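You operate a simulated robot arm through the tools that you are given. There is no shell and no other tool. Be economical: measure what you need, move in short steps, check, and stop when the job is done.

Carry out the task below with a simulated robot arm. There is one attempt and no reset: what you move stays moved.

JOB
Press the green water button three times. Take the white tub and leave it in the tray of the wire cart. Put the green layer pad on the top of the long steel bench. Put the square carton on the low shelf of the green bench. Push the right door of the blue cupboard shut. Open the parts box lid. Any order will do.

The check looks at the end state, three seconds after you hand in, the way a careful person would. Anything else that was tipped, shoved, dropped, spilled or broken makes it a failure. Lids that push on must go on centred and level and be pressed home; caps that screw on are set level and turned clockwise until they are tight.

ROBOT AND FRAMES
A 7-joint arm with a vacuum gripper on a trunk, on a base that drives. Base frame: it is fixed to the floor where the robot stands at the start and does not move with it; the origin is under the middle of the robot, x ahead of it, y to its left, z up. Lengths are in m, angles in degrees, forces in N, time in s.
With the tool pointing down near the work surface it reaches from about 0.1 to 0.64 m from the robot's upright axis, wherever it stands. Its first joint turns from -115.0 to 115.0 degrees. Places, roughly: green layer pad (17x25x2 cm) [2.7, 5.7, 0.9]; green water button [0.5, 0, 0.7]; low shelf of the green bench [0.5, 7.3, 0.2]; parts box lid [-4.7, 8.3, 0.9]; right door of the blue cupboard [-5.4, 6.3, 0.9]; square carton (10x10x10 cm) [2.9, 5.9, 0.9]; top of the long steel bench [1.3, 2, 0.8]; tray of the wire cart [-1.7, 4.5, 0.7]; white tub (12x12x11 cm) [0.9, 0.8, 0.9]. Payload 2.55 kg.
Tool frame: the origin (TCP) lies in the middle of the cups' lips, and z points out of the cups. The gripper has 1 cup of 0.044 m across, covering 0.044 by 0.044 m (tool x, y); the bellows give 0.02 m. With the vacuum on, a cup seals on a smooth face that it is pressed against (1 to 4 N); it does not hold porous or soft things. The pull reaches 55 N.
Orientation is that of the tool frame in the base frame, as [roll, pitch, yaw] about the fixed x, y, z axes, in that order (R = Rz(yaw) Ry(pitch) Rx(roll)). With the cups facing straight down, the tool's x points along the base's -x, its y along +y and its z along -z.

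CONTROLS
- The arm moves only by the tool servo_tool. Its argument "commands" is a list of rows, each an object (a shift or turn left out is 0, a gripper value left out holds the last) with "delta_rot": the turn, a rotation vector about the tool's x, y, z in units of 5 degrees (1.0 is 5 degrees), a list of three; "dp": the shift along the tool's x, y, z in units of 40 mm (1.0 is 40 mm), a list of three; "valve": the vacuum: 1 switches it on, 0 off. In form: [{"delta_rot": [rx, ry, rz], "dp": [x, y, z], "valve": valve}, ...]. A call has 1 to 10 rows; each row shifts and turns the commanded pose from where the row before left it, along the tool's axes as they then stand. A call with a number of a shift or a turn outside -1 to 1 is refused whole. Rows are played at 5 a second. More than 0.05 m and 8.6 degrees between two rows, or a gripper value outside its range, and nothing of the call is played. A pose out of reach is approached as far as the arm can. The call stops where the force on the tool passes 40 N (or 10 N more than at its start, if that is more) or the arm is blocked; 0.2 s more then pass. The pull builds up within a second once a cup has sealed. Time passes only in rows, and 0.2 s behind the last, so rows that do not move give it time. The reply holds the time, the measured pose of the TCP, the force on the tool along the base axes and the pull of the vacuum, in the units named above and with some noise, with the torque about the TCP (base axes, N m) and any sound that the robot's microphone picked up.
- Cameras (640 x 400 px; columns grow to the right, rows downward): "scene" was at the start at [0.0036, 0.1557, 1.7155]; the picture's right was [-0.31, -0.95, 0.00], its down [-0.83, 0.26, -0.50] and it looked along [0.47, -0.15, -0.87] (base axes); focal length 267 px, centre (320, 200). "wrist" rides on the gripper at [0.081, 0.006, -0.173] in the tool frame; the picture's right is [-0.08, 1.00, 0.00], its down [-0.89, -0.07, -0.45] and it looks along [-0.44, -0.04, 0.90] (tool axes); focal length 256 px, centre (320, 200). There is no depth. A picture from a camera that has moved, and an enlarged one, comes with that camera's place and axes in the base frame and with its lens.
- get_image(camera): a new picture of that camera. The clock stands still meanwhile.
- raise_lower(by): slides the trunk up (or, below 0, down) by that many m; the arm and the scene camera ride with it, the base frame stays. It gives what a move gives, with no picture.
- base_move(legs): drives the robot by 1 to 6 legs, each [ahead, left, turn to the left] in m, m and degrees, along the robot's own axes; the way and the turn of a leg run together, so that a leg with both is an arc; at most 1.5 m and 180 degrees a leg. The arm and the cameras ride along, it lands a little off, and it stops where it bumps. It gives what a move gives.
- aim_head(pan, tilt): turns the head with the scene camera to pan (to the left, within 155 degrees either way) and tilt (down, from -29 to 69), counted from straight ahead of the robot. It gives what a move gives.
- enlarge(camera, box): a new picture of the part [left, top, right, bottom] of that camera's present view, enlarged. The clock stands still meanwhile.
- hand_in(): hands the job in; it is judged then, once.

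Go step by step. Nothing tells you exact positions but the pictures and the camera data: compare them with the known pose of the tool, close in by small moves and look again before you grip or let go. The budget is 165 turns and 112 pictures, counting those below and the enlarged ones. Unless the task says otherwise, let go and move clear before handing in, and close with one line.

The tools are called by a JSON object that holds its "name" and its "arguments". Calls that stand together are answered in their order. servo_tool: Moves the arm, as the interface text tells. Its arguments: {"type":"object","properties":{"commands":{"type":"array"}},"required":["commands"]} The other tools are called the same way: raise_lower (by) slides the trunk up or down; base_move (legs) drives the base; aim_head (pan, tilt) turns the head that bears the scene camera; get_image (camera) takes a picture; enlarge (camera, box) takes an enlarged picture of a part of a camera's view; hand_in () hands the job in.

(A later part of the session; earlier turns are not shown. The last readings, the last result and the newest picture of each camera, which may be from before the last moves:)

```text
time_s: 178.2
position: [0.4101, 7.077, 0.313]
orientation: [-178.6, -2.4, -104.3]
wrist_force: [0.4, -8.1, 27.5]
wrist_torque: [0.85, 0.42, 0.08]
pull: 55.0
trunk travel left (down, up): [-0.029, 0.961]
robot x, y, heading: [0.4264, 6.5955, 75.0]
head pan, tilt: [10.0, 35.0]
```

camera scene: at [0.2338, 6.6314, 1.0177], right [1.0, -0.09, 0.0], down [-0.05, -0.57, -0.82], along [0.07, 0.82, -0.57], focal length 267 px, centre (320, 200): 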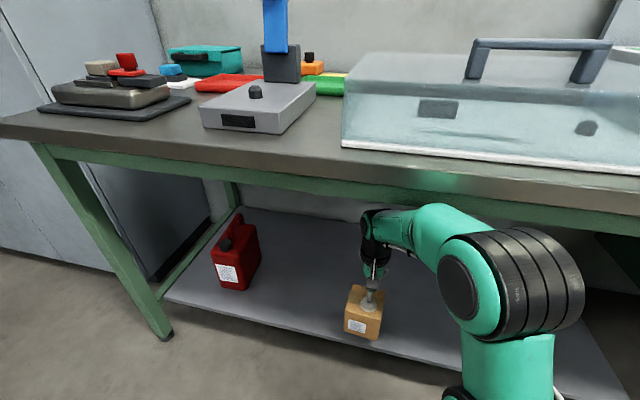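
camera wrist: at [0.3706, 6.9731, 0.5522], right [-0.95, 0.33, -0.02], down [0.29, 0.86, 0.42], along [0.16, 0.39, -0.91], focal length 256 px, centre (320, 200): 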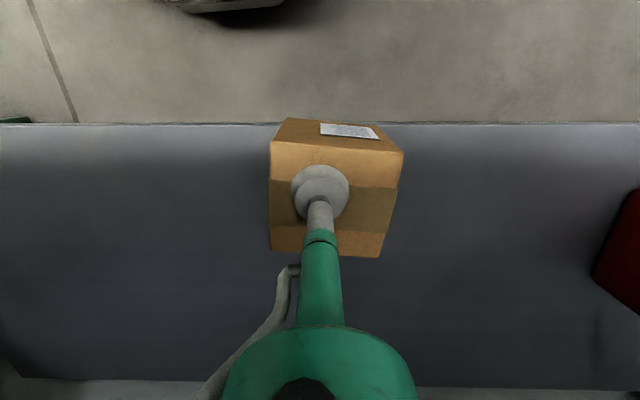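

The carton is on the shelf. I'll release the vacuum, let it relax, then raise slightly.

{"name": "servo_tool", "arguments": {"commands": [{"valve": 0}, {}, {}, {}, {}]}}

{"name": "raise_lower", "arguments": {"by": 0.02}}

{"name": "enlarge", "arguments": {"camera": "scene", "box": [290, 180, 450, 380]}}

```text
time_s: 179.4
position: [0.4106, 7.0772, 0.3091]
orientation: [-178.4, -2.6, -104.3]
wrist_force: [0.2, -1.4, 0.7]
wrist_torque: [0.08, 0.01, 0.03]
pull: 0.1
trunk travel left (down, up): [-0.029, 0.961]
robot x, y, heading: [0.4255, 6.5985, 75.1]
head pan, tilt: [10.0, 35.0]
```

```text
time_s: 180.1
position: [0.4099, 7.077, 0.3302]
orientation: [-178.4, -2.6, -104.3]
wrist_force: [0.1, 0.3, 1.0]
wrist_torque: [0.03, 0.02, 0.01]
pull: 0.0
trunk travel left (down, up): [-0.049, 0.941]
robot x, y, heading: [0.4213, 6.5985, 75.2]
head pan, tilt: [10.0, 35.0]
```

```text
2.00 times, centred on (370, 280) of scene
camera zoom: at [0.2451, 6.6729, 0.9739], right [1.0, -0.09, 0.0], down [-0.05, -0.57, -0.82], along [0.07, 0.82, -0.57], focal length 533 px, centre (220, 40)
```

zoom: 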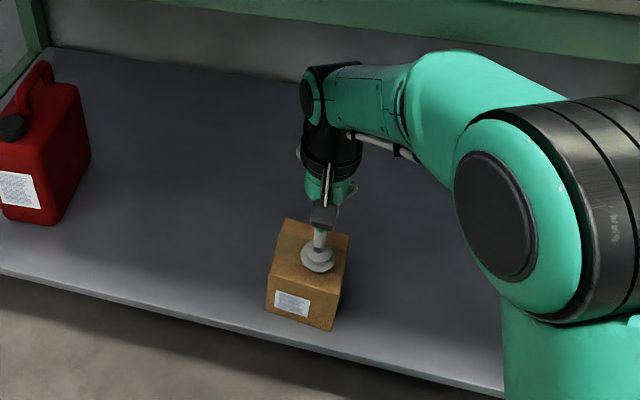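

The carton stands on the shelf. I'll lift slightly more and back straight out.

{"name": "raise_lower", "arguments": {"by": 0.012}}

{"name": "base_move", "arguments": {"legs": [[-0.55, 0, 0]]}}

{"name": "raise_lower", "arguments": {"by": 0.4}}

{"name": "raise_lower", "arguments": {"by": 0.4}}

{"name": "get_image", "arguments": {"camera": "scene"}}

```text
time_s: 180.7
position: [0.4097, 7.0762, 0.3393]
orientation: [-178.5, -2.7, -104.4]
wrist_force: [0.6, -0.3, 0.8]
wrist_torque: [0.02, 0.05, 0.05]
pull: 0.1
trunk travel left (down, up): [-0.061, 0.929]
robot x, y, heading: [0.423, 6.5996, 75.0]
head pan, tilt: [10.0, 35.0]
```

```text
time_s: 183.9
position: [0.2628, 6.5301, 0.3419]
orientation: [-178.4, -2.5, -104.1]
wrist_force: [0.7, 0.8, 0.8]
wrist_torque: [0.01, -0.01, -0.02]
pull: 0.0
trunk travel left (down, up): [-0.061, 0.929]
robot x, y, heading: [0.2784, 6.0513, 75.2]
head pan, tilt: [10.0, 35.0]
```

```text
time_s: 187.7
position: [0.2631, 6.53, 0.7428]
orientation: [-178.5, -2.6, -104.0]
wrist_force: [-0.5, 0.1, -0.9]
wrist_torque: [-0.01, 0.01, 0.01]
pull: 0.1
trunk travel left (down, up): [-0.461, 0.529]
robot x, y, heading: [0.2808, 6.0516, 75.2]
head pan, tilt: [10.0, 35.0]
```

```text
time_s: 191.6
position: [0.2635, 6.5296, 1.1418]
orientation: [-178.5, -2.6, -104.1]
wrist_force: [0.0, 0.6, -0.1]
wrist_torque: [-0.02, 0.02, 0.02]
pull: 0.1
trunk travel left (down, up): [-0.861, 0.129]
robot x, y, heading: [0.2779, 6.0509, 75.2]
head pan, tilt: [10.0, 35.0]
```

```text
41 pictures are left
camera scene: at [0.1004, 6.126, 1.7858], right [1.0, -0.08, 0.0], down [-0.05, -0.57, -0.82], along [0.07, 0.82, -0.57], focal length 267 px, centre (320, 200)
```

scene: 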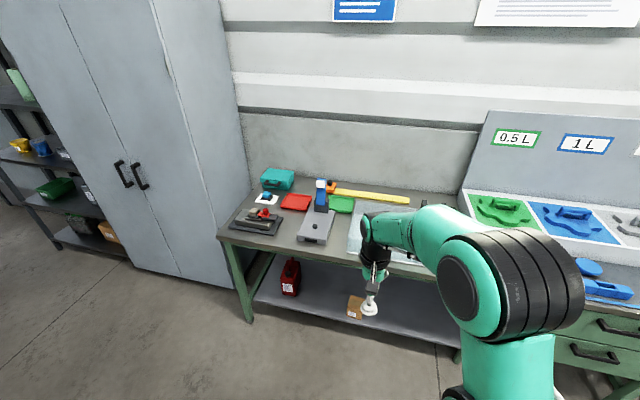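

The carton rests on the shelf. I'll level the tool and drive back to the corner table for the pad.

{"name": "servo_tool", "arguments": {"commands": [{"delta_rot": [-0.3, -0.52, 0]}, {"dp": [0.5, 0, 0]}]}}

{"name": "base_move", "arguments": {"legs": [[0, 0, -92], [0.9, 0.2, 0], [0.9, 0.2, 0]]}}

{"name": "aim_head", "arguments": {"pan": 0, "tilt": 58}}

{"name": "get_image", "arguments": {"camera": "wrist"}}

```text
time_s: 192.2
position: [0.2594, 6.5105, 1.1433]
orientation: [-179.9, 0.1, -104.2]
wrist_force: [0.0, -0.3, -0.2]
wrist_torque: [0.01, 0.03, -0.02]
pull: 0.0
trunk travel left (down, up): [-0.861, 0.129]
robot x, y, heading: [0.2797, 6.051, 75.4]
head pan, tilt: [10.0, 35.0]
```

```text
time_s: 205.2
position: [2.5554, 5.9862, 1.1426]
orientation: [-179.9, 0.0, 165.1]
wrist_force: [0.4, -0.2, 0.2]
wrist_torque: [0.02, 0.03, -0.01]
pull: 0.0
trunk travel left (down, up): [-0.861, 0.129]
robot x, y, heading: [2.0945, 5.9736, -15.5]
head pan, tilt: [10.0, 35.0]
```

```text
time_s: 206.0
position: [2.5554, 5.9858, 1.1437]
orientation: [-179.9, 0.1, 165.0]
wrist_force: [0.2, -0.2, -0.1]
wrist_torque: [0.04, 0.01, 0.03]
pull: 0.0
trunk travel left (down, up): [-0.861, 0.129]
robot x, y, heading: [2.0957, 5.9771, -15.6]
head pan, tilt: [0.0, 58.0]
```

```text
40 pictures are left
camera wrist: at [2.4797, 6.0128, 1.3147], right [0.34, 0.94, 0.0], down [0.84, -0.3, 0.45], along [0.42, -0.15, -0.9], focal length 256 px, centre (320, 200)
```

wrist: 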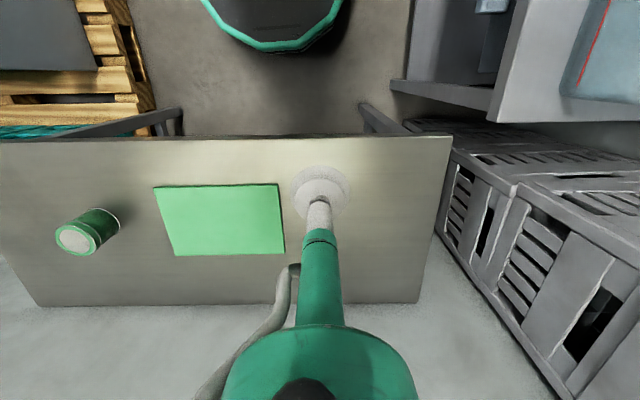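

The pad's centre is at about (2.661, 5.740). I'll move the base forward 0.12 m and put the cup over it.

{"name": "base_move", "arguments": {"legs": [[0.12, 0, 0]]}}

{"name": "servo_tool", "arguments": {"commands": [{"dp": [-0.19, -0.87, 0.4]}, {"dp": [-0.19, -0.87, 0.5]}, {"dp": [-0.19, -0.87, 0.5]}, {"dp": [-0.19, -0.87, 0.5]}, {"dp": [-0.19, -0.87, 0.5]}, {"dp": [-0.19, -0.87, 0.5]}, {"dp": [0, 0, 0.9]}]}}

{"name": "get_image", "arguments": {"camera": "wrist"}}

```text
time_s: 207.2
position: [2.6701, 5.9547, 1.1436]
orientation: [-179.9, 0.0, 165.0]
wrist_force: [-0.5, -0.4, 0.7]
wrist_torque: [0.03, -0.01, 0.03]
pull: 0.0
trunk travel left (down, up): [-0.861, 0.129]
robot x, y, heading: [2.2119, 5.9448, -15.5]
head pan, tilt: [0.0, 58.0]
```

```text
time_s: 208.8
position: [2.6607, 5.7392, 0.9921]
orientation: [-179.9, 0.0, 164.9]
wrist_force: [-0.9, -0.6, 1.0]
wrist_torque: [0.0, 0.02, -0.01]
pull: 0.0
trunk travel left (down, up): [-0.861, 0.129]
robot x, y, heading: [2.2114, 5.9418, -15.9]
head pan, tilt: [0.0, 58.0]
```

```text
39 pictures are left
camera wrist: at [2.5841, 5.7662, 1.1629], right [0.34, 0.94, 0.0], down [0.84, -0.3, 0.45], along [0.42, -0.15, -0.9], focal length 256 px, centre (320, 200)
```

wrist: 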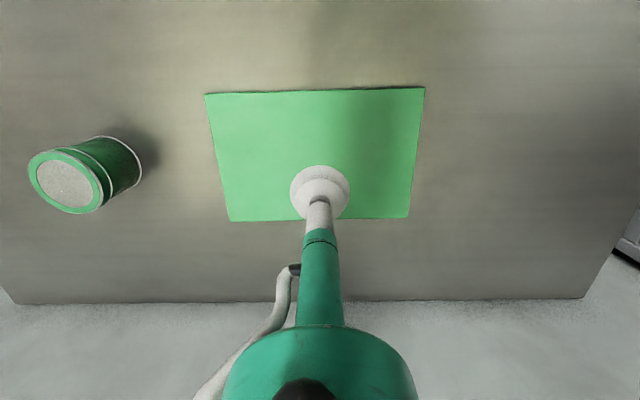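

Centred. I'll descend onto the pad with the vacuum on.

{"name": "servo_tool", "arguments": {"commands": [{"dp": [0, 0, 0.9]}, {"dp": [0, 0, 0.9]}, {"dp": [0, 0, 0.7], "valve": 1}, {"dp": [0, 0, 0.2]}, {"dp": [0, 0, 0.15]}, {"dp": [0, 0, 0.15]}, {"dp": [0, 0, 0.1]}, {}]}}

```text
time_s: 210.7
position: [2.6597, 5.7408, 0.8664]
orientation: [-179.9, 0.0, 164.9]
wrist_force: [0.4, 0.4, -1.0]
wrist_torque: [0.03, -0.01, 0.01]
pull: 55.1
trunk travel left (down, up): [-0.861, 0.129]
robot x, y, heading: [2.2112, 5.9405, -15.7]
head pan, tilt: [0.0, 58.0]
```

It has sealed. I'll lift and check.

{"name": "servo_tool", "arguments": {"commands": [{"dp": [0, 0, -0.3]}, {"dp": [0, 0, -0.6]}, {"dp": [0, 0, -0.9]}, {"dp": [0, 0, -0.9]}, {"dp": [0, 0, -0.9]}, {"dp": [0, 0, -0.9]}, {"dp": [0.5, 0, -0.8]}, {"dp": [0.5, 0, 0]}, {}]}}

{"name": "get_image", "arguments": {"camera": "scene"}}

```text
time_s: 212.7
position: [2.6196, 5.7516, 1.0797]
orientation: [-179.8, 0.0, 164.9]
wrist_force: [0.1, 0.0, -2.1]
wrist_torque: [-0.02, 0.04, 0.02]
pull: 54.7
trunk travel left (down, up): [-0.861, 0.129]
robot x, y, heading: [2.2094, 5.9424, -15.9]
head pan, tilt: [0.0, 58.0]
```

```text
38 pictures are left
camera scene: at [2.2678, 6.1093, 1.7539], right [-0.27, -0.96, 0.0], down [-0.82, 0.23, -0.53], along [0.51, -0.14, -0.85], focal length 267 px, centre (320, 200)
```

scene: 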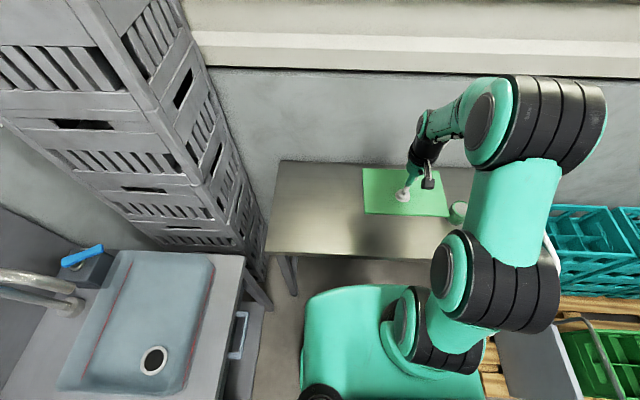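

The pad is held. I'll drive back along the aisle to the long steel bench, stopping in front of the free area at its middle.

{"name": "base_move", "arguments": {"legs": [[-0.75, 0, 0], [0, 0, -90], [1.04, 0, 0], [1.0, 0, 0], [1.4, 0, 0]]}}

```text
time_s: 236.8
position: [0.3033, 2.4616, 1.0803]
orientation: [-179.8, 0.0, 73.9]
wrist_force: [-0.4, 0.1, -2.8]
wrist_torque: [0.01, -0.01, -0.01]
pull: 55.3
trunk travel left (down, up): [-0.861, 0.129]
robot x, y, heading: [0.4981, 2.8694, -106.5]
head pan, tilt: [0.0, 58.0]
```

{"name": "base_move", "arguments": {"legs": [[0, 0, 86], [0, -0.95, 0], [0.15, 0, 0]]}}

{"name": "get_image", "arguments": {"camera": "scene"}}

```text
time_s: 246.4
position: [0.7122, 1.7149, 1.0793]
orientation: [-179.9, 0.0, 160.6]
wrist_force: [0.6, -0.1, -1.4]
wrist_torque: [0.03, 0.03, 0.0]
pull: 55.2
trunk travel left (down, up): [-0.861, 0.129]
robot x, y, heading: [0.3182, 1.9355, -20.2]
head pan, tilt: [0.0, 58.0]
```

```text
37 pictures are left
camera scene: at [0.3886, 2.0973, 1.754], right [-0.34, -0.94, 0.0], down [-0.8, 0.29, -0.53], along [0.5, -0.18, -0.85], focal length 267 px, centre (320, 200)
```

scene: 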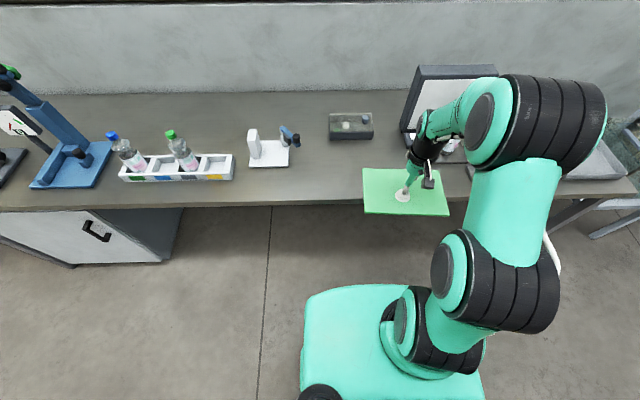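

There's a clear strip of bench between the small white stand and the scale. My target for the pad centre is (1.03, 1.75), and driving the base puts the pad over it.

{"name": "base_move", "arguments": {"legs": [[0.285, 0.14, 0]]}}

{"name": "get_image", "arguments": {"camera": "scene"}}

{"name": "get_image", "arguments": {"camera": "wrist"}}

```text
time_s: 248.5
position: [1.0262, 1.7488, 1.0783]
orientation: [-179.9, 0.1, 160.6]
wrist_force: [0.8, 0.0, -1.2]
wrist_torque: [0.02, 0.0, -0.01]
pull: 54.6
trunk travel left (down, up): [-0.861, 0.129]
robot x, y, heading: [0.6342, 1.9689, -20.3]
head pan, tilt: [0.0, 58.0]
```

```text
36 pictures are left
camera scene: at [0.7023, 2.131, 1.7539], right [-0.34, -0.94, 0.0], down [-0.8, 0.29, -0.53], along [0.5, -0.18, -0.85], focal length 267 px, centre (320, 200)
```

scene: 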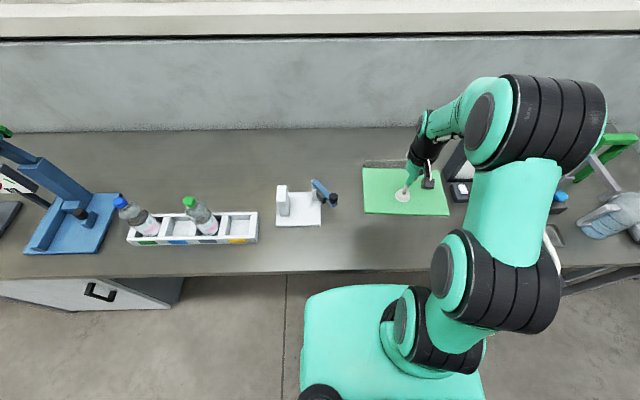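

```text
35 pictures are left
camera wrist: at [0.9521, 1.7806, 1.2513], right [0.41, 0.91, 0.0], down [0.82, -0.36, 0.45], along [0.41, -0.18, -0.9], focal length 256 px, centre (320, 200)
```

wrist: 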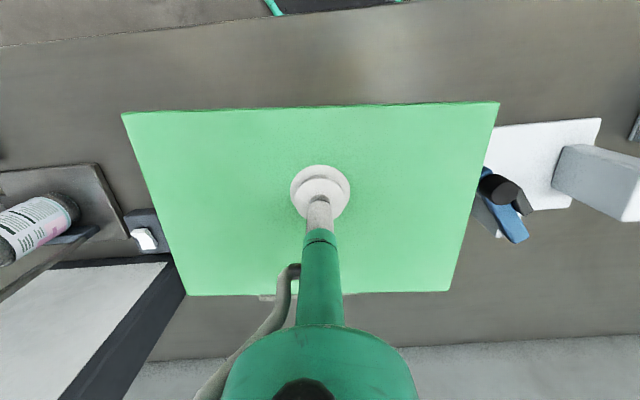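

The spot below is clear. I'll shift right 4 cm for margin from the white stand, and lower.

{"name": "servo_tool", "arguments": {"commands": [{"dp": [0, -0.5, 0.7]}, {"dp": [0, -0.5, 0.7]}, {"dp": [0, 0, 0.9]}, {"dp": [0, 0, 0.9]}, {"dp": [0, 0, 0.9]}, {"dp": [0, 0, 0.4]}]}}

{"name": "get_image", "arguments": {"camera": "wrist"}}

```text
time_s: 249.9
position: [1.0135, 1.712, 0.8986]
orientation: [-179.9, 0.0, 160.6]
wrist_force: [-0.6, 0.2, -1.3]
wrist_torque: [0.01, 0.03, -0.02]
pull: 54.8
trunk travel left (down, up): [-0.861, 0.129]
robot x, y, heading: [0.6343, 1.9697, -19.8]
head pan, tilt: [0.0, 58.0]
```

```text
34 pictures are left
camera wrist: at [0.9383, 1.7438, 1.0701], right [0.41, 0.91, 0.0], down [0.82, -0.36, 0.45], along [0.41, -0.18, -0.9], focal length 256 px, centre (320, 200)
```

wrist: 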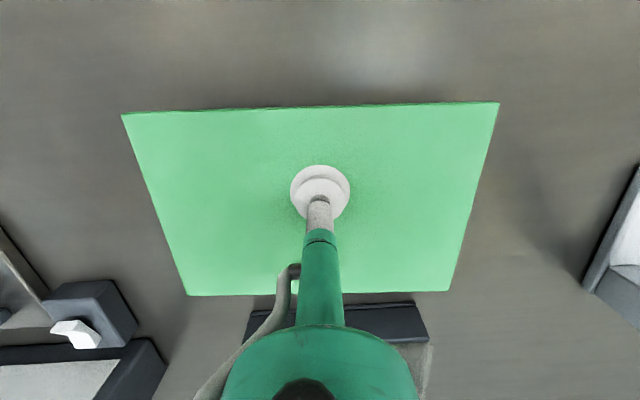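

The dark dish is just past the pad's far edge, so I'll draw the pad 3 cm toward me and then set it down.

{"name": "servo_tool", "arguments": {"commands": [{"dp": [0.75, 0, 0]}, {"dp": [0, 0, 0.3]}, {"dp": [0, 0, 0.3]}, {"dp": [0, 0, 0.15]}, {"dp": [0, 0, 0.15]}, {}]}}

```text
time_s: 251.3
position: [0.986, 1.7226, 0.8647]
orientation: [-179.9, 0.1, 160.6]
wrist_force: [0.0, 0.1, -1.6]
wrist_torque: [0.01, 0.03, 0.0]
pull: 55.4
trunk travel left (down, up): [-0.861, 0.129]
robot x, y, heading: [0.6347, 1.9694, -20.0]
head pan, tilt: [0.0, 58.0]
```

{"name": "servo_tool", "arguments": {"commands": [{"dp": [0, 0, 0.1]}, {"dp": [0, 0, 0.1]}, {"dp": [0, 0, 0.1]}, {}]}}

```text
time_s: 252.2
position: [0.9876, 1.719, 0.8565]
orientation: [-179.8, 0.5, 160.7]
wrist_force: [-4.4, 3.8, 20.6]
wrist_torque: [0.12, -0.03, 0.06]
pull: 55.0
trunk travel left (down, up): [-0.861, 0.129]
robot x, y, heading: [0.6349, 1.9695, -20.1]
head pan, tilt: [0.0, 58.0]
stopped in row 4: the force on the tool passed its limit at 40 N (the readings are from after the stop); the commanded pose is now the measured one
```

The pad is down. I'll release and lift.

{"name": "servo_tool", "arguments": {"commands": [{"dp": [0, 0, -0.1], "valve": 0}, {}, {}, {}, {"dp": [0, 0, -0.2]}, {"dp": [0, 0, -0.6]}, {"dp": [0, 0, -0.9]}, {"dp": [0, 0, -0.9]}, {"dp": [0, 0, -0.9]}, {"dp": [0, 0, -0.9]}]}}

{"name": "get_image", "arguments": {"camera": "wrist"}}

```text
time_s: 254.4
position: [0.9854, 1.721, 1.0335]
orientation: [-179.8, 0.3, 160.6]
wrist_force: [0.1, 0.6, 0.8]
wrist_torque: [-0.03, -0.04, 0.02]
pull: 0.0
trunk travel left (down, up): [-0.861, 0.129]
robot x, y, heading: [0.6362, 1.9634, -19.8]
head pan, tilt: [0.0, 58.0]
```

```text
33 pictures are left
camera wrist: at [0.9096, 1.7535, 1.2049], right [0.4, 0.91, 0.0], down [0.82, -0.36, 0.45], along [0.41, -0.18, -0.89], focal length 256 px, centre (320, 200)
```

wrist: 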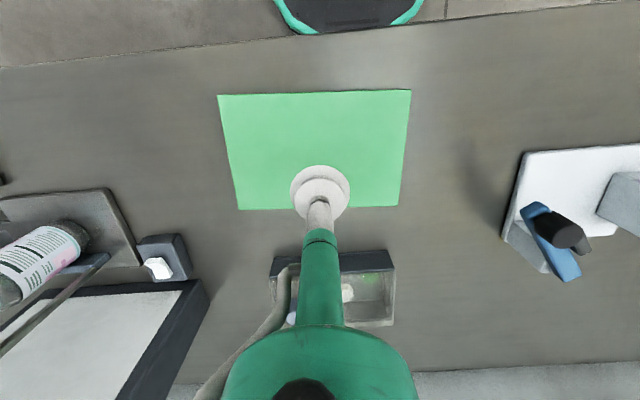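

The pad lies flat on the bench. Next are the blue cupboard and the parts box, far to the west behind the bottling machine. I'll retreat and drive via the aisle by the green bench.

{"name": "servo_tool", "arguments": {"commands": [{"dp": [0.3, 0, -0.9]}, {"dp": [0.3, 0, -0.9]}]}}

{"name": "base_move", "arguments": {"legs": [[-0.4, 0, 0], [0, 0, 90], [1.1, 0, 0], [1.05, 0, 0], [0, 0, 15], [1.45, 0, 0]]}}

{"name": "aim_head", "arguments": {"pan": 90, "tilt": 15}}

{"name": "get_image", "arguments": {"camera": "scene"}}

```text
time_s: 255.0
position: [0.9628, 1.7288, 1.1053]
orientation: [-180.0, 0.4, 160.6]
wrist_force: [-0.9, 0.4, 0.4]
wrist_torque: [0.0, -0.03, -0.02]
pull: 0.1
trunk travel left (down, up): [-0.861, 0.129]
robot x, y, heading: [0.6338, 1.9686, -20.0]
head pan, tilt: [0.0, 58.0]
```

```text
time_s: 279.2
position: [1.3836, 5.9385, 1.1042]
orientation: [-179.9, 0.3, -96.2]
wrist_force: [0.1, 0.4, 0.8]
wrist_torque: [0.0, -0.02, 0.0]
pull: 0.0
trunk travel left (down, up): [-0.861, 0.129]
robot x, y, heading: [1.2267, 5.5619, 83.2]
head pan, tilt: [0.0, 58.0]
```

```text
time_s: 280.9
position: [1.3831, 5.9367, 1.1054]
orientation: [-179.8, 0.3, -96.3]
wrist_force: [-0.6, 0.0, 0.1]
wrist_torque: [0.0, 0.0, 0.02]
pull: 0.0
trunk travel left (down, up): [-0.861, 0.129]
robot x, y, heading: [1.2248, 5.5635, 83.2]
head pan, tilt: [90.0, 15.0]
```

```text
32 pictures are left
camera scene: at [0.9493, 5.5331, 1.8178], right [0.12, 0.99, 0.0], down [0.26, -0.03, -0.97], along [-0.96, 0.12, -0.26], focal length 267 px, centre (320, 200)
```

scene: 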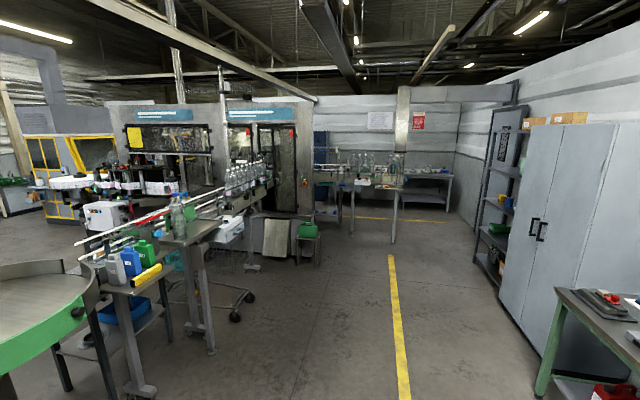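

The corridor west is open along y≈6.2, and I can see a dark blue cupboard at the far end. I'll drive to about (-1.4, 6.2) and look.

{"name": "base_move", "arguments": {"legs": [[0, 0, 82], [1.4, 0, 0], [1.3, 0, 0], [0, 0, 15]]}}

{"name": "aim_head", "arguments": {"pan": 0, "tilt": 18}}

{"name": "get_image", "arguments": {"camera": "scene"}}

```text
time_s: 298.6
position: [-1.8185, 6.3998, 1.1048]
orientation: [-179.8, 0.3, 0.4]
wrist_force: [-0.2, 0.2, -0.5]
wrist_torque: [0.01, 0.03, -0.04]
pull: 0.0
trunk travel left (down, up): [-0.861, 0.129]
robot x, y, heading: [-1.4248, 6.2872, 179.8]
head pan, tilt: [90.0, 15.0]
```

```text
time_s: 300.2
position: [-1.8181, 6.4012, 1.1049]
orientation: [-179.8, 0.4, 0.5]
wrist_force: [0.1, 0.6, -0.2]
wrist_torque: [-0.01, 0.01, 0.02]
pull: 0.1
trunk travel left (down, up): [-0.861, 0.129]
robot x, y, heading: [-1.4269, 6.2871, 179.9]
head pan, tilt: [0.0, 18.0]
```

```text
31 pictures are left
camera scene: at [-1.4597, 6.1083, 1.813], right [0.0, 1.0, 0.0], down [0.31, 0.0, -0.95], along [-0.95, 0.0, -0.31], focal length 267 px, centre (320, 200)
```

scene: 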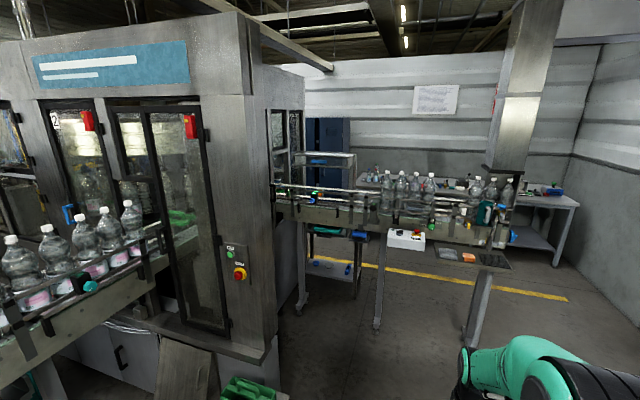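

An outfeed conveyor crosses ahead, with a gap on its right next to the back wall. I'll go to about (-2.4, 7.5) and look through the gap.

{"name": "base_move", "arguments": {"legs": [[0, 0, -52], [1.3, 0, 0], [0.2, 0, 30]]}}

{"name": "get_image", "arguments": {"camera": "scene"}}

```text
time_s: 310.6
position: [-2.7183, 7.6736, 1.1046]
orientation: [-179.8, 0.3, -20.3]
wrist_force: [0.0, -0.6, 1.1]
wrist_torque: [-0.02, -0.01, -0.01]
pull: 0.1
trunk travel left (down, up): [-0.861, 0.129]
robot x, y, heading: [-2.3888, 7.4295, 159.3]
head pan, tilt: [0.0, 18.0]
```

```text
30 pictures are left
camera scene: at [-2.4843, 7.2743, 1.813], right [0.35, 0.94, 0.0], down [0.29, -0.11, -0.95], along [-0.89, 0.34, -0.31], focal length 267 px, centre (320, 200)
```

scene: 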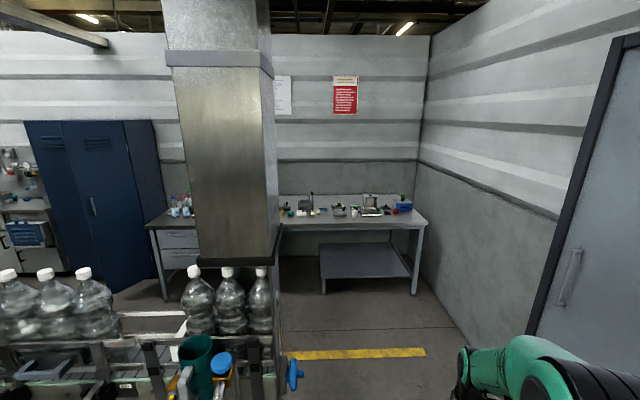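

I can see the parts bench ahead past the conveyor end, and the blue cupboard on the left. I'll pass through the gap toward the parts bench.

{"name": "base_move", "arguments": {"legs": [[0.45, -0.3, 0], [0.85, 0, 0]]}}

{"name": "aim_head", "arguments": {"pan": 0, "tilt": 42}}

{"name": "get_image", "arguments": {"camera": "scene"}}

```text
time_s: 317.8
position: [-3.8039, 8.4207, 1.1037]
orientation: [-179.8, 0.3, -20.3]
wrist_force: [1.0, -0.9, 0.2]
wrist_torque: [0.02, -0.01, 0.01]
pull: 0.0
trunk travel left (down, up): [-0.861, 0.129]
robot x, y, heading: [-3.4735, 8.1731, 159.0]
head pan, tilt: [0.0, 18.0]
```

```text
time_s: 318.6
position: [-3.8042, 8.4217, 1.1044]
orientation: [-179.7, 0.2, -20.4]
wrist_force: [-0.5, 0.3, 0.6]
wrist_torque: [-0.01, 0.0, 0.0]
pull: 0.0
trunk travel left (down, up): [-0.861, 0.129]
robot x, y, heading: [-3.476, 8.176, 159.1]
head pan, tilt: [0.0, 42.0]
```

```text
29 pictures are left
camera scene: at [-3.5617, 8.0168, 1.7755], right [0.36, 0.93, 0.0], down [0.62, -0.24, -0.74], along [-0.69, 0.27, -0.67], focal length 267 px, centre (320, 200)
```

scene: 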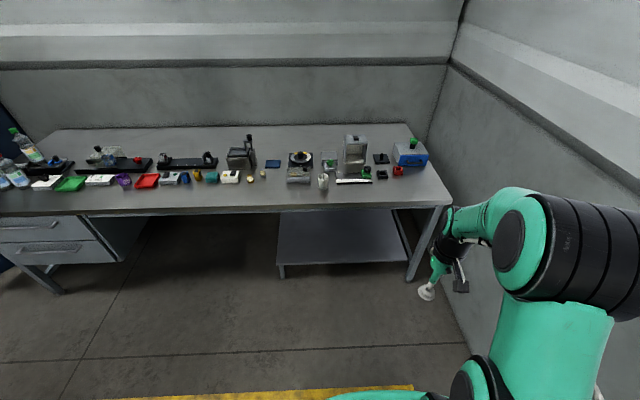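

{"name": "enlarge", "arguments": {"camera": "scene", "box": [210, 115, 440, 215]}}

```text
2.78 times, centred on (325, 165) of scene
camera zoom: at [-3.5617, 8.0168, 1.7755], right [0.36, 0.93, 0.0], down [0.62, -0.24, -0.74], along [-0.69, 0.27, -0.67], focal length 742 px, centre (306, 297)
```

zoom: 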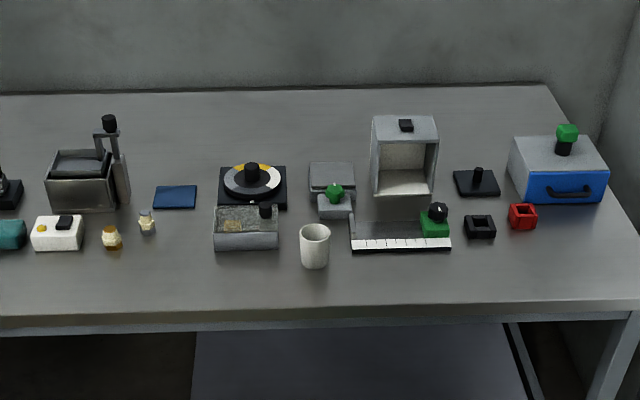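

The coordinates point to the grey box with a black knob at about (-4.69, 8.30). I'll move up to the bench and use the wrist camera for a close view.

{"name": "base_move", "arguments": {"legs": [[0.3, 0.32, 0], [0.36, 0, 0]]}}

{"name": "get_image", "arguments": {"camera": "wrist"}}

{"name": "enlarge", "arguments": {"camera": "scene", "box": [240, 170, 440, 295]}}

```text
time_s: 323.2
position: [-4.5303, 8.3535, 1.1053]
orientation: [-179.8, 0.3, -19.9]
wrist_force: [0.0, 0.1, 0.0]
wrist_torque: [0.01, 0.0, -0.01]
pull: 0.0
trunk travel left (down, up): [-0.861, 0.129]
robot x, y, heading: [-4.2033, 8.1112, 159.5]
head pan, tilt: [0.0, 42.0]
```

```text
27 pictures are left
camera wrist: at [-4.4561, 8.3178, 1.2753], right [-0.41, -0.91, 0.0], down [-0.81, 0.37, 0.45], along [-0.41, 0.19, -0.89], focal length 256 px, centre (320, 200)
```

wrist: 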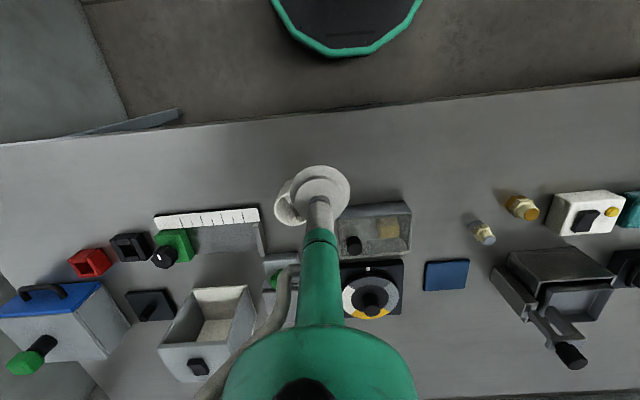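

```text
3.20 times, centred on (340, 232) of scene
camera zoom: at [-4.2848, 7.9513, 1.7754], right [0.35, 0.94, 0.0], down [0.63, -0.23, -0.74], along [-0.7, 0.26, -0.67], focal length 853 px, centre (256, 96)
```

zoom: 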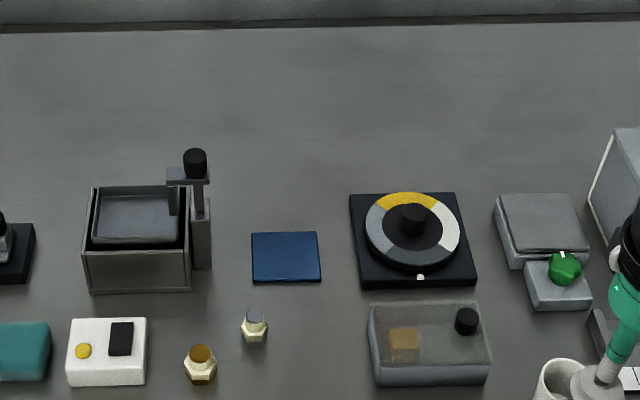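

{"name": "enlarge", "arguments": {"camera": "scene", "box": [345, 255, 405, 300]}}

{"name": "enlarge", "arguments": {"camera": "wrist", "box": [325, 185, 425, 275]}}

```text
8.89 times, centred on (375, 278) of scene
camera zoom: at [-4.2848, 7.9513, 1.7754], right [0.35, 0.94, 0.0], down [0.63, -0.23, -0.74], along [-0.7, 0.26, -0.67], focal length 2370 px, centre (-169, -489)
```

zoom: 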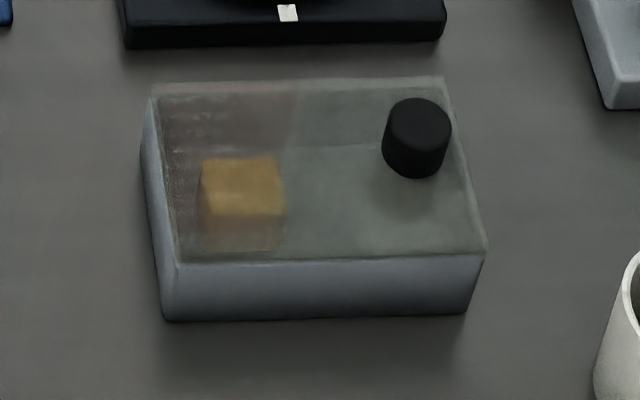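

```text
4.44 times, centred on (375, 230) of wrist
camera zoom: at [-4.4561, 8.3178, 1.2753], right [-0.41, -0.91, 0.0], down [-0.81, 0.37, 0.45], along [-0.41, 0.19, -0.89], focal length 1138 px, centre (76, 67)
```

zoom: 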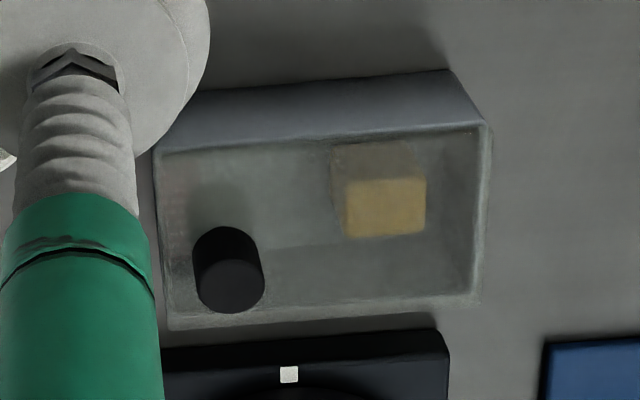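

The box has a clear lid, about 12×9 cm, centred at (-4.736, 8.339, 0.90). The knob is near its right edge, so it should be hinged on the left. I'll shift the robot left and closer so the tool can swing with the lid.

{"name": "base_move", "arguments": {"legs": [[0.05, 0.2, 0]]}}

```text
time_s: 324.8
position: [-4.6465, 8.185, 1.1033]
orientation: [-179.8, 0.2, -20.1]
wrist_force: [0.1, 0.5, -0.5]
wrist_torque: [-0.03, -0.01, -0.01]
pull: 0.1
trunk travel left (down, up): [-0.861, 0.129]
robot x, y, heading: [-4.3154, 7.9421, 159.5]
head pan, tilt: [0.0, 42.0]
```

{"name": "servo_tool", "arguments": {"commands": [{"dp": [-0.685, -0.555, 0.2]}, {"dp": [-0.685, -0.555, 0.4]}, {"dp": [-0.685, -0.555, 0.5]}, {"dp": [-0.685, -0.555, 0.5]}, {"dp": [-0.685, -0.555, 0.5]}]}}

{"name": "enlarge", "arguments": {"camera": "wrist", "box": [240, 70, 400, 220]}}

```text
time_s: 326.0
position: [-4.7352, 8.3389, 1.0194]
orientation: [-180.0, 0.3, -20.2]
wrist_force: [-0.2, 0.4, -0.1]
wrist_torque: [0.0, -0.01, 0.02]
pull: 0.0
trunk travel left (down, up): [-0.861, 0.129]
robot x, y, heading: [-4.3194, 7.9408, 159.4]
head pan, tilt: [0.0, 42.0]
```

```text
2.67 times, centred on (320, 145) of wrist
camera zoom: at [-4.6627, 8.3047, 1.1909], right [-0.42, -0.91, 0.0], down [-0.81, 0.37, 0.45], along [-0.41, 0.19, -0.89], focal length 683 px, centre (320, 347)
```

zoom: 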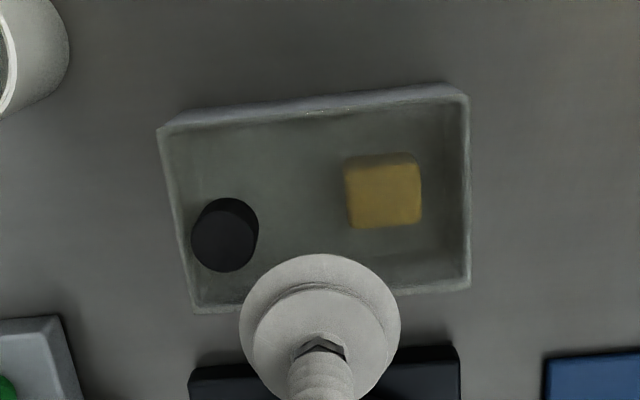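

The cup is above the lid centre. I'll descend with the vacuum on, to the left of the knob.

{"name": "servo_tool", "arguments": {"commands": [{"dp": [0, 0.1, 0.9]}, {"dp": [0, 0, 0.9], "valve": 1}, {"dp": [0, 0, 0.5]}, {"dp": [0, 0, 0.25]}, {"dp": [0, 0, 0.15]}, {"dp": [0, 0, 0.15]}, {}]}}

```text
time_s: 327.6
position: [-4.7351, 8.3312, 0.9044]
orientation: [179.9, -0.1, -20.1]
wrist_force: [7.2, -3.0, -13.8]
wrist_torque: [0.09, 0.07, 0.07]
pull: 54.6
trunk travel left (down, up): [-0.861, 0.129]
robot x, y, heading: [-4.3159, 7.9398, 159.5]
head pan, tilt: [0.0, 42.0]
```

It has sealed on the lid. I'll start the opening arc (lid rotating about its left edge) with small steps and watch the forces.

{"name": "servo_tool", "arguments": {"commands": [{"delta_rot": [0.5, 0, 0], "dp": [0, 0, -0.07]}, {"delta_rot": [1, 0, 0], "dp": [0, 0, -0.13]}, {"delta_rot": [1, 0, 0], "dp": [0, 0, -0.13]}, {}]}}

{"name": "enlarge", "arguments": {"camera": "scene", "box": [320, 190, 480, 320]}}

```text
time_s: 328.3
position: [-4.7362, 8.3299, 0.9063]
orientation: [-171.7, -0.6, -20.2]
wrist_force: [-7.6, 8.1, -20.1]
wrist_torque: [-0.58, 0.38, -0.12]
pull: 54.5
trunk travel left (down, up): [-0.861, 0.129]
robot x, y, heading: [-4.3199, 7.9418, 159.4]
head pan, tilt: [0.0, 42.0]
stopped in row 3: the force on the tool passed its limit at 44 N (the readings are from after the stop); the commanded pose is now the measured one
```

```text
3.08 times, centred on (400, 255) of scene
camera zoom: at [-4.4053, 7.7876, 1.7758], right [0.35, 0.94, 0.0], down [0.63, -0.24, -0.74], along [-0.69, 0.26, -0.67], focal length 820 px, centre (74, 31)
```

zoom: 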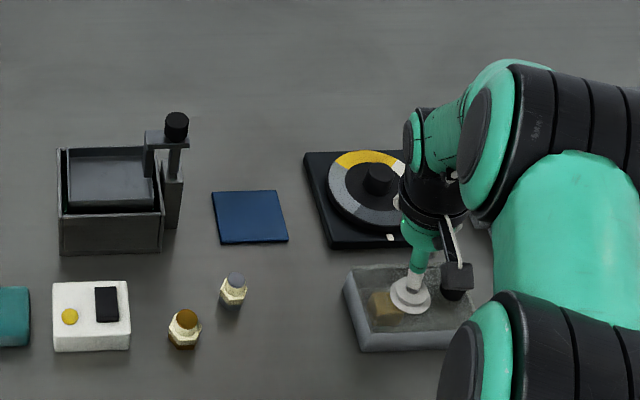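

The lid didn't lift even at 44 N, so it isn't hinged that way and is probably a sliding lid. I'll straighten the tool and relax the force first.

{"name": "servo_tool", "arguments": {"commands": [{"delta_rot": [-0.8, 0, 0], "dp": [0, 0, 0.05]}, {"delta_rot": [-0.84, 0, 0], "dp": [0, 0, 0.08]}, {}]}}

{"name": "servo_tool", "arguments": {"commands": [{"dp": [0, -0.1, 0]}, {"dp": [0, -0.1, 0]}, {"dp": [0, -0.1, 0]}, {}]}}

```text
time_s: 329.1
position: [-4.7366, 8.3296, 0.9041]
orientation: [-180.0, -0.4, -20.2]
wrist_force: [-5.2, 5.6, -8.5]
wrist_torque: [0.47, 0.03, -0.08]
pull: 55.5
trunk travel left (down, up): [-0.861, 0.129]
robot x, y, heading: [-4.315, 7.943, 159.4]
head pan, tilt: [0.0, 42.0]
```

```text
time_s: 330.1
position: [-4.7321, 8.3411, 0.904]
orientation: [-179.9, -0.5, -20.1]
wrist_force: [-7.3, 1.9, -6.7]
wrist_torque: [0.36, 0.06, 0.2]
pull: 54.6
trunk travel left (down, up): [-0.861, 0.129]
robot x, y, heading: [-4.3189, 7.9405, 159.3]
head pan, tilt: [0.0, 42.0]
```

It moved 12 mm to the right with almost no force. I'll look to see whether the lid slid or the box moved.

{"name": "enlarge", "arguments": {"camera": "wrist", "box": [220, 40, 440, 240]}}

```text
2.00 times, centred on (330, 140) of wrist
camera zoom: at [-4.6609, 8.3066, 1.0762], right [-0.42, -0.91, 0.0], down [-0.82, 0.37, 0.44], along [-0.4, 0.19, -0.9], focal length 512 px, centre (300, 320)
```

zoom: 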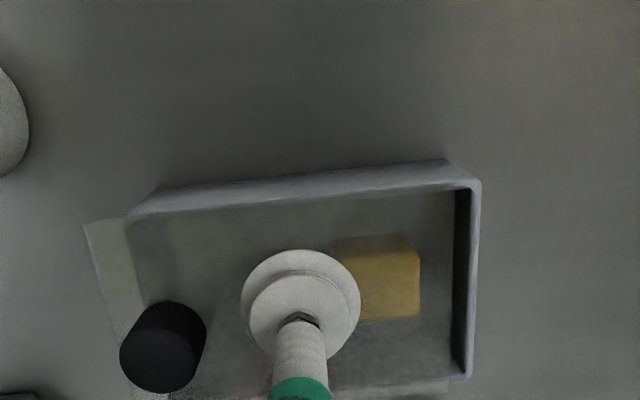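

The lid slides to the right: it sticks out on the right and the left end is opening. A white cup stands near its path, so I'll slide 2.4 cm more and check the clearance.

{"name": "servo_tool", "arguments": {"commands": [{"dp": [-0.005, -0.15, 0]}, {"dp": [-0.005, -0.15, 0]}, {"dp": [-0.005, -0.15, 0]}, {"dp": [-0.005, -0.15, 0]}, {}]}}

{"name": "get_image", "arguments": {"camera": "wrist"}}

```text
time_s: 331.3
position: [-4.7249, 8.3639, 0.9043]
orientation: [-179.8, -0.5, -20.1]
wrist_force: [-10.8, 3.1, -4.3]
wrist_torque: [0.27, -0.05, 0.08]
pull: 54.9
trunk travel left (down, up): [-0.861, 0.129]
robot x, y, heading: [-4.3196, 7.9418, 159.4]
head pan, tilt: [0.0, 42.0]
```

```text
20 pictures are left
camera wrist: at [-4.6531, 8.3292, 1.076], right [-0.42, -0.91, 0.0], down [-0.82, 0.37, 0.44], along [-0.4, 0.19, -0.9], focal length 256 px, centre (320, 200)
```

wrist: 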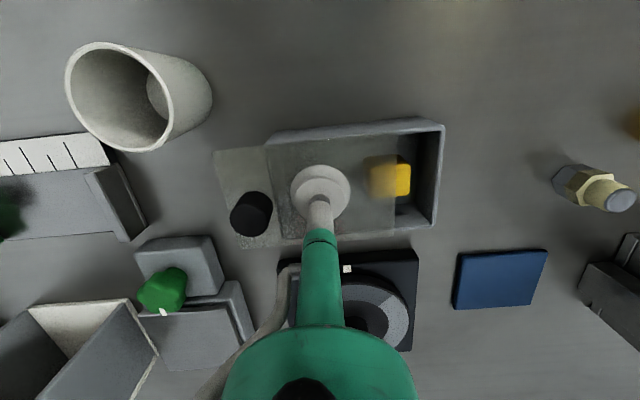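

The cup clears by ~1 cm. The grey block behind may be close to the lid's rear corner, so I'll slide another 2.6 cm and look closely.

{"name": "servo_tool", "arguments": {"commands": [{"dp": [-0.01, -0.16, 0]}, {"dp": [-0.01, -0.16, 0]}, {"dp": [-0.01, -0.16, 0]}, {"dp": [-0.01, -0.16, 0]}, {}]}}

{"name": "enlarge", "arguments": {"camera": "wrist", "box": [120, 110, 460, 310]}}

{"name": "enlarge", "arguments": {"camera": "scene", "box": [360, 220, 480, 320]}}

```text
time_s: 332.5
position: [-4.7159, 8.3871, 0.9041]
orientation: [-179.9, -0.6, -20.1]
wrist_force: [-7.8, 1.5, -5.5]
wrist_torque: [0.35, 0.0, -0.03]
pull: 54.5
trunk travel left (down, up): [-0.861, 0.129]
robot x, y, heading: [-4.3138, 7.9435, 159.5]
head pan, tilt: [0.0, 42.0]
```

```text
1.88 times, centred on (290, 210) of wrist
camera zoom: at [-4.6455, 8.3526, 1.0761], right [-0.42, -0.91, 0.0], down [-0.82, 0.37, 0.44], along [-0.4, 0.18, -0.9], focal length 482 px, centre (376, 181)
```

zoom: 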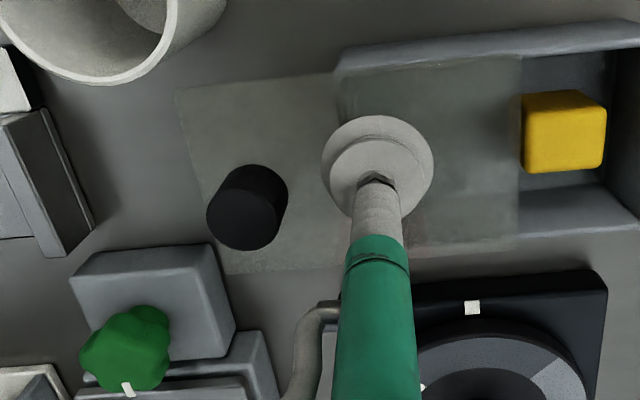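

```text
4.00 times, centred on (420, 270) of scene
camera zoom: at [-4.4039, 7.7835, 1.7753], right [0.35, 0.94, 0.0], down [0.63, -0.24, -0.74], along [-0.69, 0.26, -0.67], focal length 1066 px, centre (-80, -80)
```

zoom: 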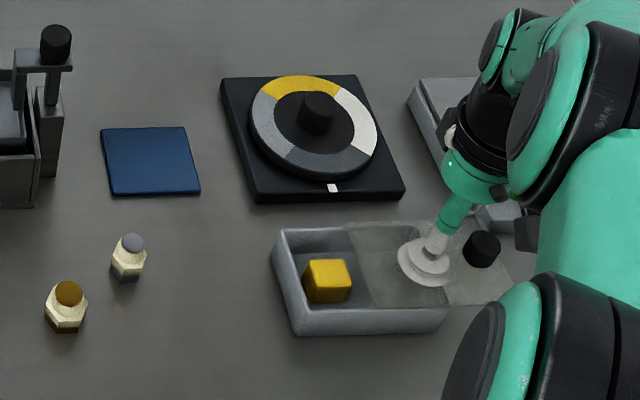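

About half open. I'll slide another 1.2 cm and zoom in on the corner near the grey block.

{"name": "servo_tool", "arguments": {"commands": [{"dp": [-0.01, -0.1, 0]}, {"dp": [-0.01, -0.1, 0]}, {"dp": [-0.01, -0.1, 0]}, {}]}}

{"name": "enlarge", "arguments": {"camera": "wrist", "box": [140, 130, 340, 300]}}

```text
time_s: 333.5
position: [-4.7133, 8.3989, 0.9038]
orientation: [-179.9, -0.6, -20.1]
wrist_force: [-3.3, 1.0, -4.6]
wrist_torque: [0.24, -0.03, 0.02]
pull: 54.6
trunk travel left (down, up): [-0.861, 0.129]
robot x, y, heading: [-4.3185, 7.9407, 159.3]
head pan, tilt: [0.0, 42.0]
```

```text
2.35 times, centred on (240, 215) of wrist
camera zoom: at [-4.6415, 8.3644, 1.0762], right [-0.42, -0.91, 0.0], down [-0.82, 0.37, 0.44], along [-0.4, 0.18, -0.9], focal length 602 px, centre (508, 165)
```

zoom: 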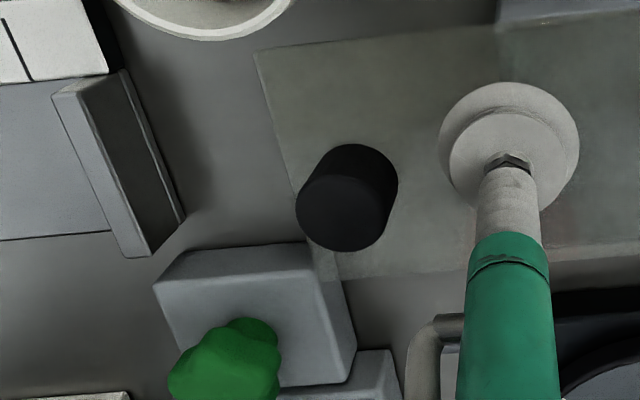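

The lid passes above the low block without moving it, and it clears the cup. I'll continue sliding and feel for the end stop.

{"name": "servo_tool", "arguments": {"commands": [{"dp": [-0.01, -0.12, 0]}, {"dp": [-0.01, -0.12, 0]}, {"dp": [-0.01, -0.12, 0]}, {"dp": [-0.01, -0.12, 0]}, {}]}}

{"name": "get_image", "arguments": {"camera": "wrist"}}

```text
time_s: 334.7
position: [-4.7062, 8.4181, 0.9038]
orientation: [-179.9, -0.6, -20.1]
wrist_force: [3.3, -1.3, -5.2]
wrist_torque: [0.2, -0.03, 0.07]
pull: 54.9
trunk travel left (down, up): [-0.861, 0.129]
robot x, y, heading: [-4.3186, 7.9413, 159.1]
head pan, tilt: [0.0, 42.0]
```

```text
16 pictures are left
camera wrist: at [-4.6351, 8.3834, 1.0762], right [-0.42, -0.91, 0.0], down [-0.82, 0.37, 0.44], along [-0.4, 0.18, -0.9], focal length 256 px, centre (320, 200)
```

wrist: 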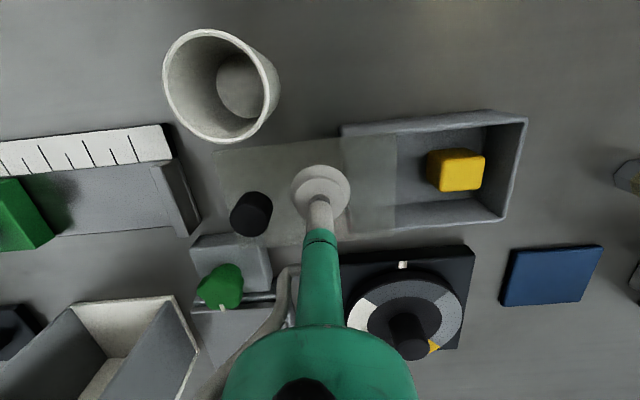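

{"name": "servo_tool", "arguments": {"commands": [{"dp": [-0.01, -0.12, 0]}, {"dp": [-0.01, -0.12, 0]}, {}]}}

```text
time_s: 335.5
position: [-4.7044, 8.4267, 0.9034]
orientation: [-179.8, -0.5, -20.1]
wrist_force: [5.5, -2.9, -6.1]
wrist_torque: [0.1, -0.05, 0.01]
pull: 54.1
trunk travel left (down, up): [-0.861, 0.129]
robot x, y, heading: [-4.3153, 7.9408, 159.2]
head pan, tilt: [0.0, 42.0]
```

The lid is ~10 cm open with no stop reached, which leaves the box wide open while the lid is still in its grooves. I'll release and lift off, then check.

{"name": "servo_tool", "arguments": {"commands": [{"valve": 0}, {}, {}, {}, {"dp": [0, 0, -0.2]}, {"dp": [0, 0, -0.6]}, {"dp": [0, 0, -0.9]}, {"dp": [0, 0, -0.9]}, {"dp": [0, 0, -0.9]}, {"dp": [0, 0, -0.9]}]}}

{"name": "get_image", "arguments": {"camera": "wrist"}}

```text
time_s: 337.7
position: [-4.6863, 8.4003, 1.0615]
orientation: [-179.8, -0.3, -20.1]
wrist_force: [0.4, 0.1, -1.1]
wrist_torque: [0.0, 0.0, -0.03]
pull: 0.1
out of reach, approached as far as the arm can: row 9, 10
trunk travel left (down, up): [-0.861, 0.129]
robot x, y, heading: [-4.3185, 7.9432, 159.2]
head pan, tilt: [0.0, 42.0]
```

```text
15 pictures are left
camera wrist: at [-4.6152, 8.3654, 1.2333], right [-0.42, -0.91, 0.0], down [-0.82, 0.37, 0.44], along [-0.4, 0.19, -0.9], focal length 256 px, centre (320, 200)
```

wrist: 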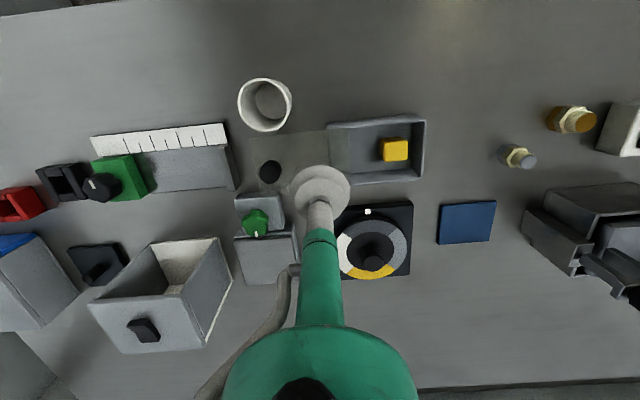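

The lid stays open and nothing else moved. Now for the cupboard: I'll back off a little and look left.

{"name": "base_move", "arguments": {"legs": [[-0.3, 0, 0]]}}

{"name": "aim_head", "arguments": {"pan": 68, "tilt": 28}}

{"name": "get_image", "arguments": {"camera": "scene"}}

```text
time_s: 339.8
position: [-4.4064, 8.2951, 1.0622]
orientation: [-179.8, -0.2, -20.3]
wrist_force: [-0.7, 0.3, 0.2]
wrist_torque: [-0.01, -0.03, -0.04]
pull: 0.0
trunk travel left (down, up): [-0.861, 0.129]
robot x, y, heading: [-4.0354, 7.8337, 159.3]
head pan, tilt: [0.0, 42.0]
```

```text
time_s: 341.1
position: [-4.4057, 8.2951, 1.0613]
orientation: [-179.9, -0.3, -20.3]
wrist_force: [-0.3, 0.3, 0.7]
wrist_torque: [0.01, 0.02, 0.02]
pull: 0.0
trunk travel left (down, up): [-0.861, 0.129]
robot x, y, heading: [-4.0372, 7.8343, 159.4]
head pan, tilt: [68.0, 28.0]
```

```text
14 pictures are left
camera scene: at [-4.1047, 7.5806, 1.7968], right [-0.73, 0.68, 0.0], down [0.32, 0.34, -0.88], along [-0.6, -0.65, -0.47], focal length 267 px, centre (320, 200)
```

scene: 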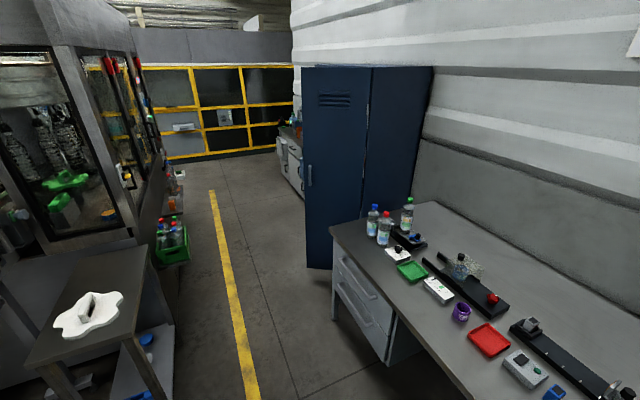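

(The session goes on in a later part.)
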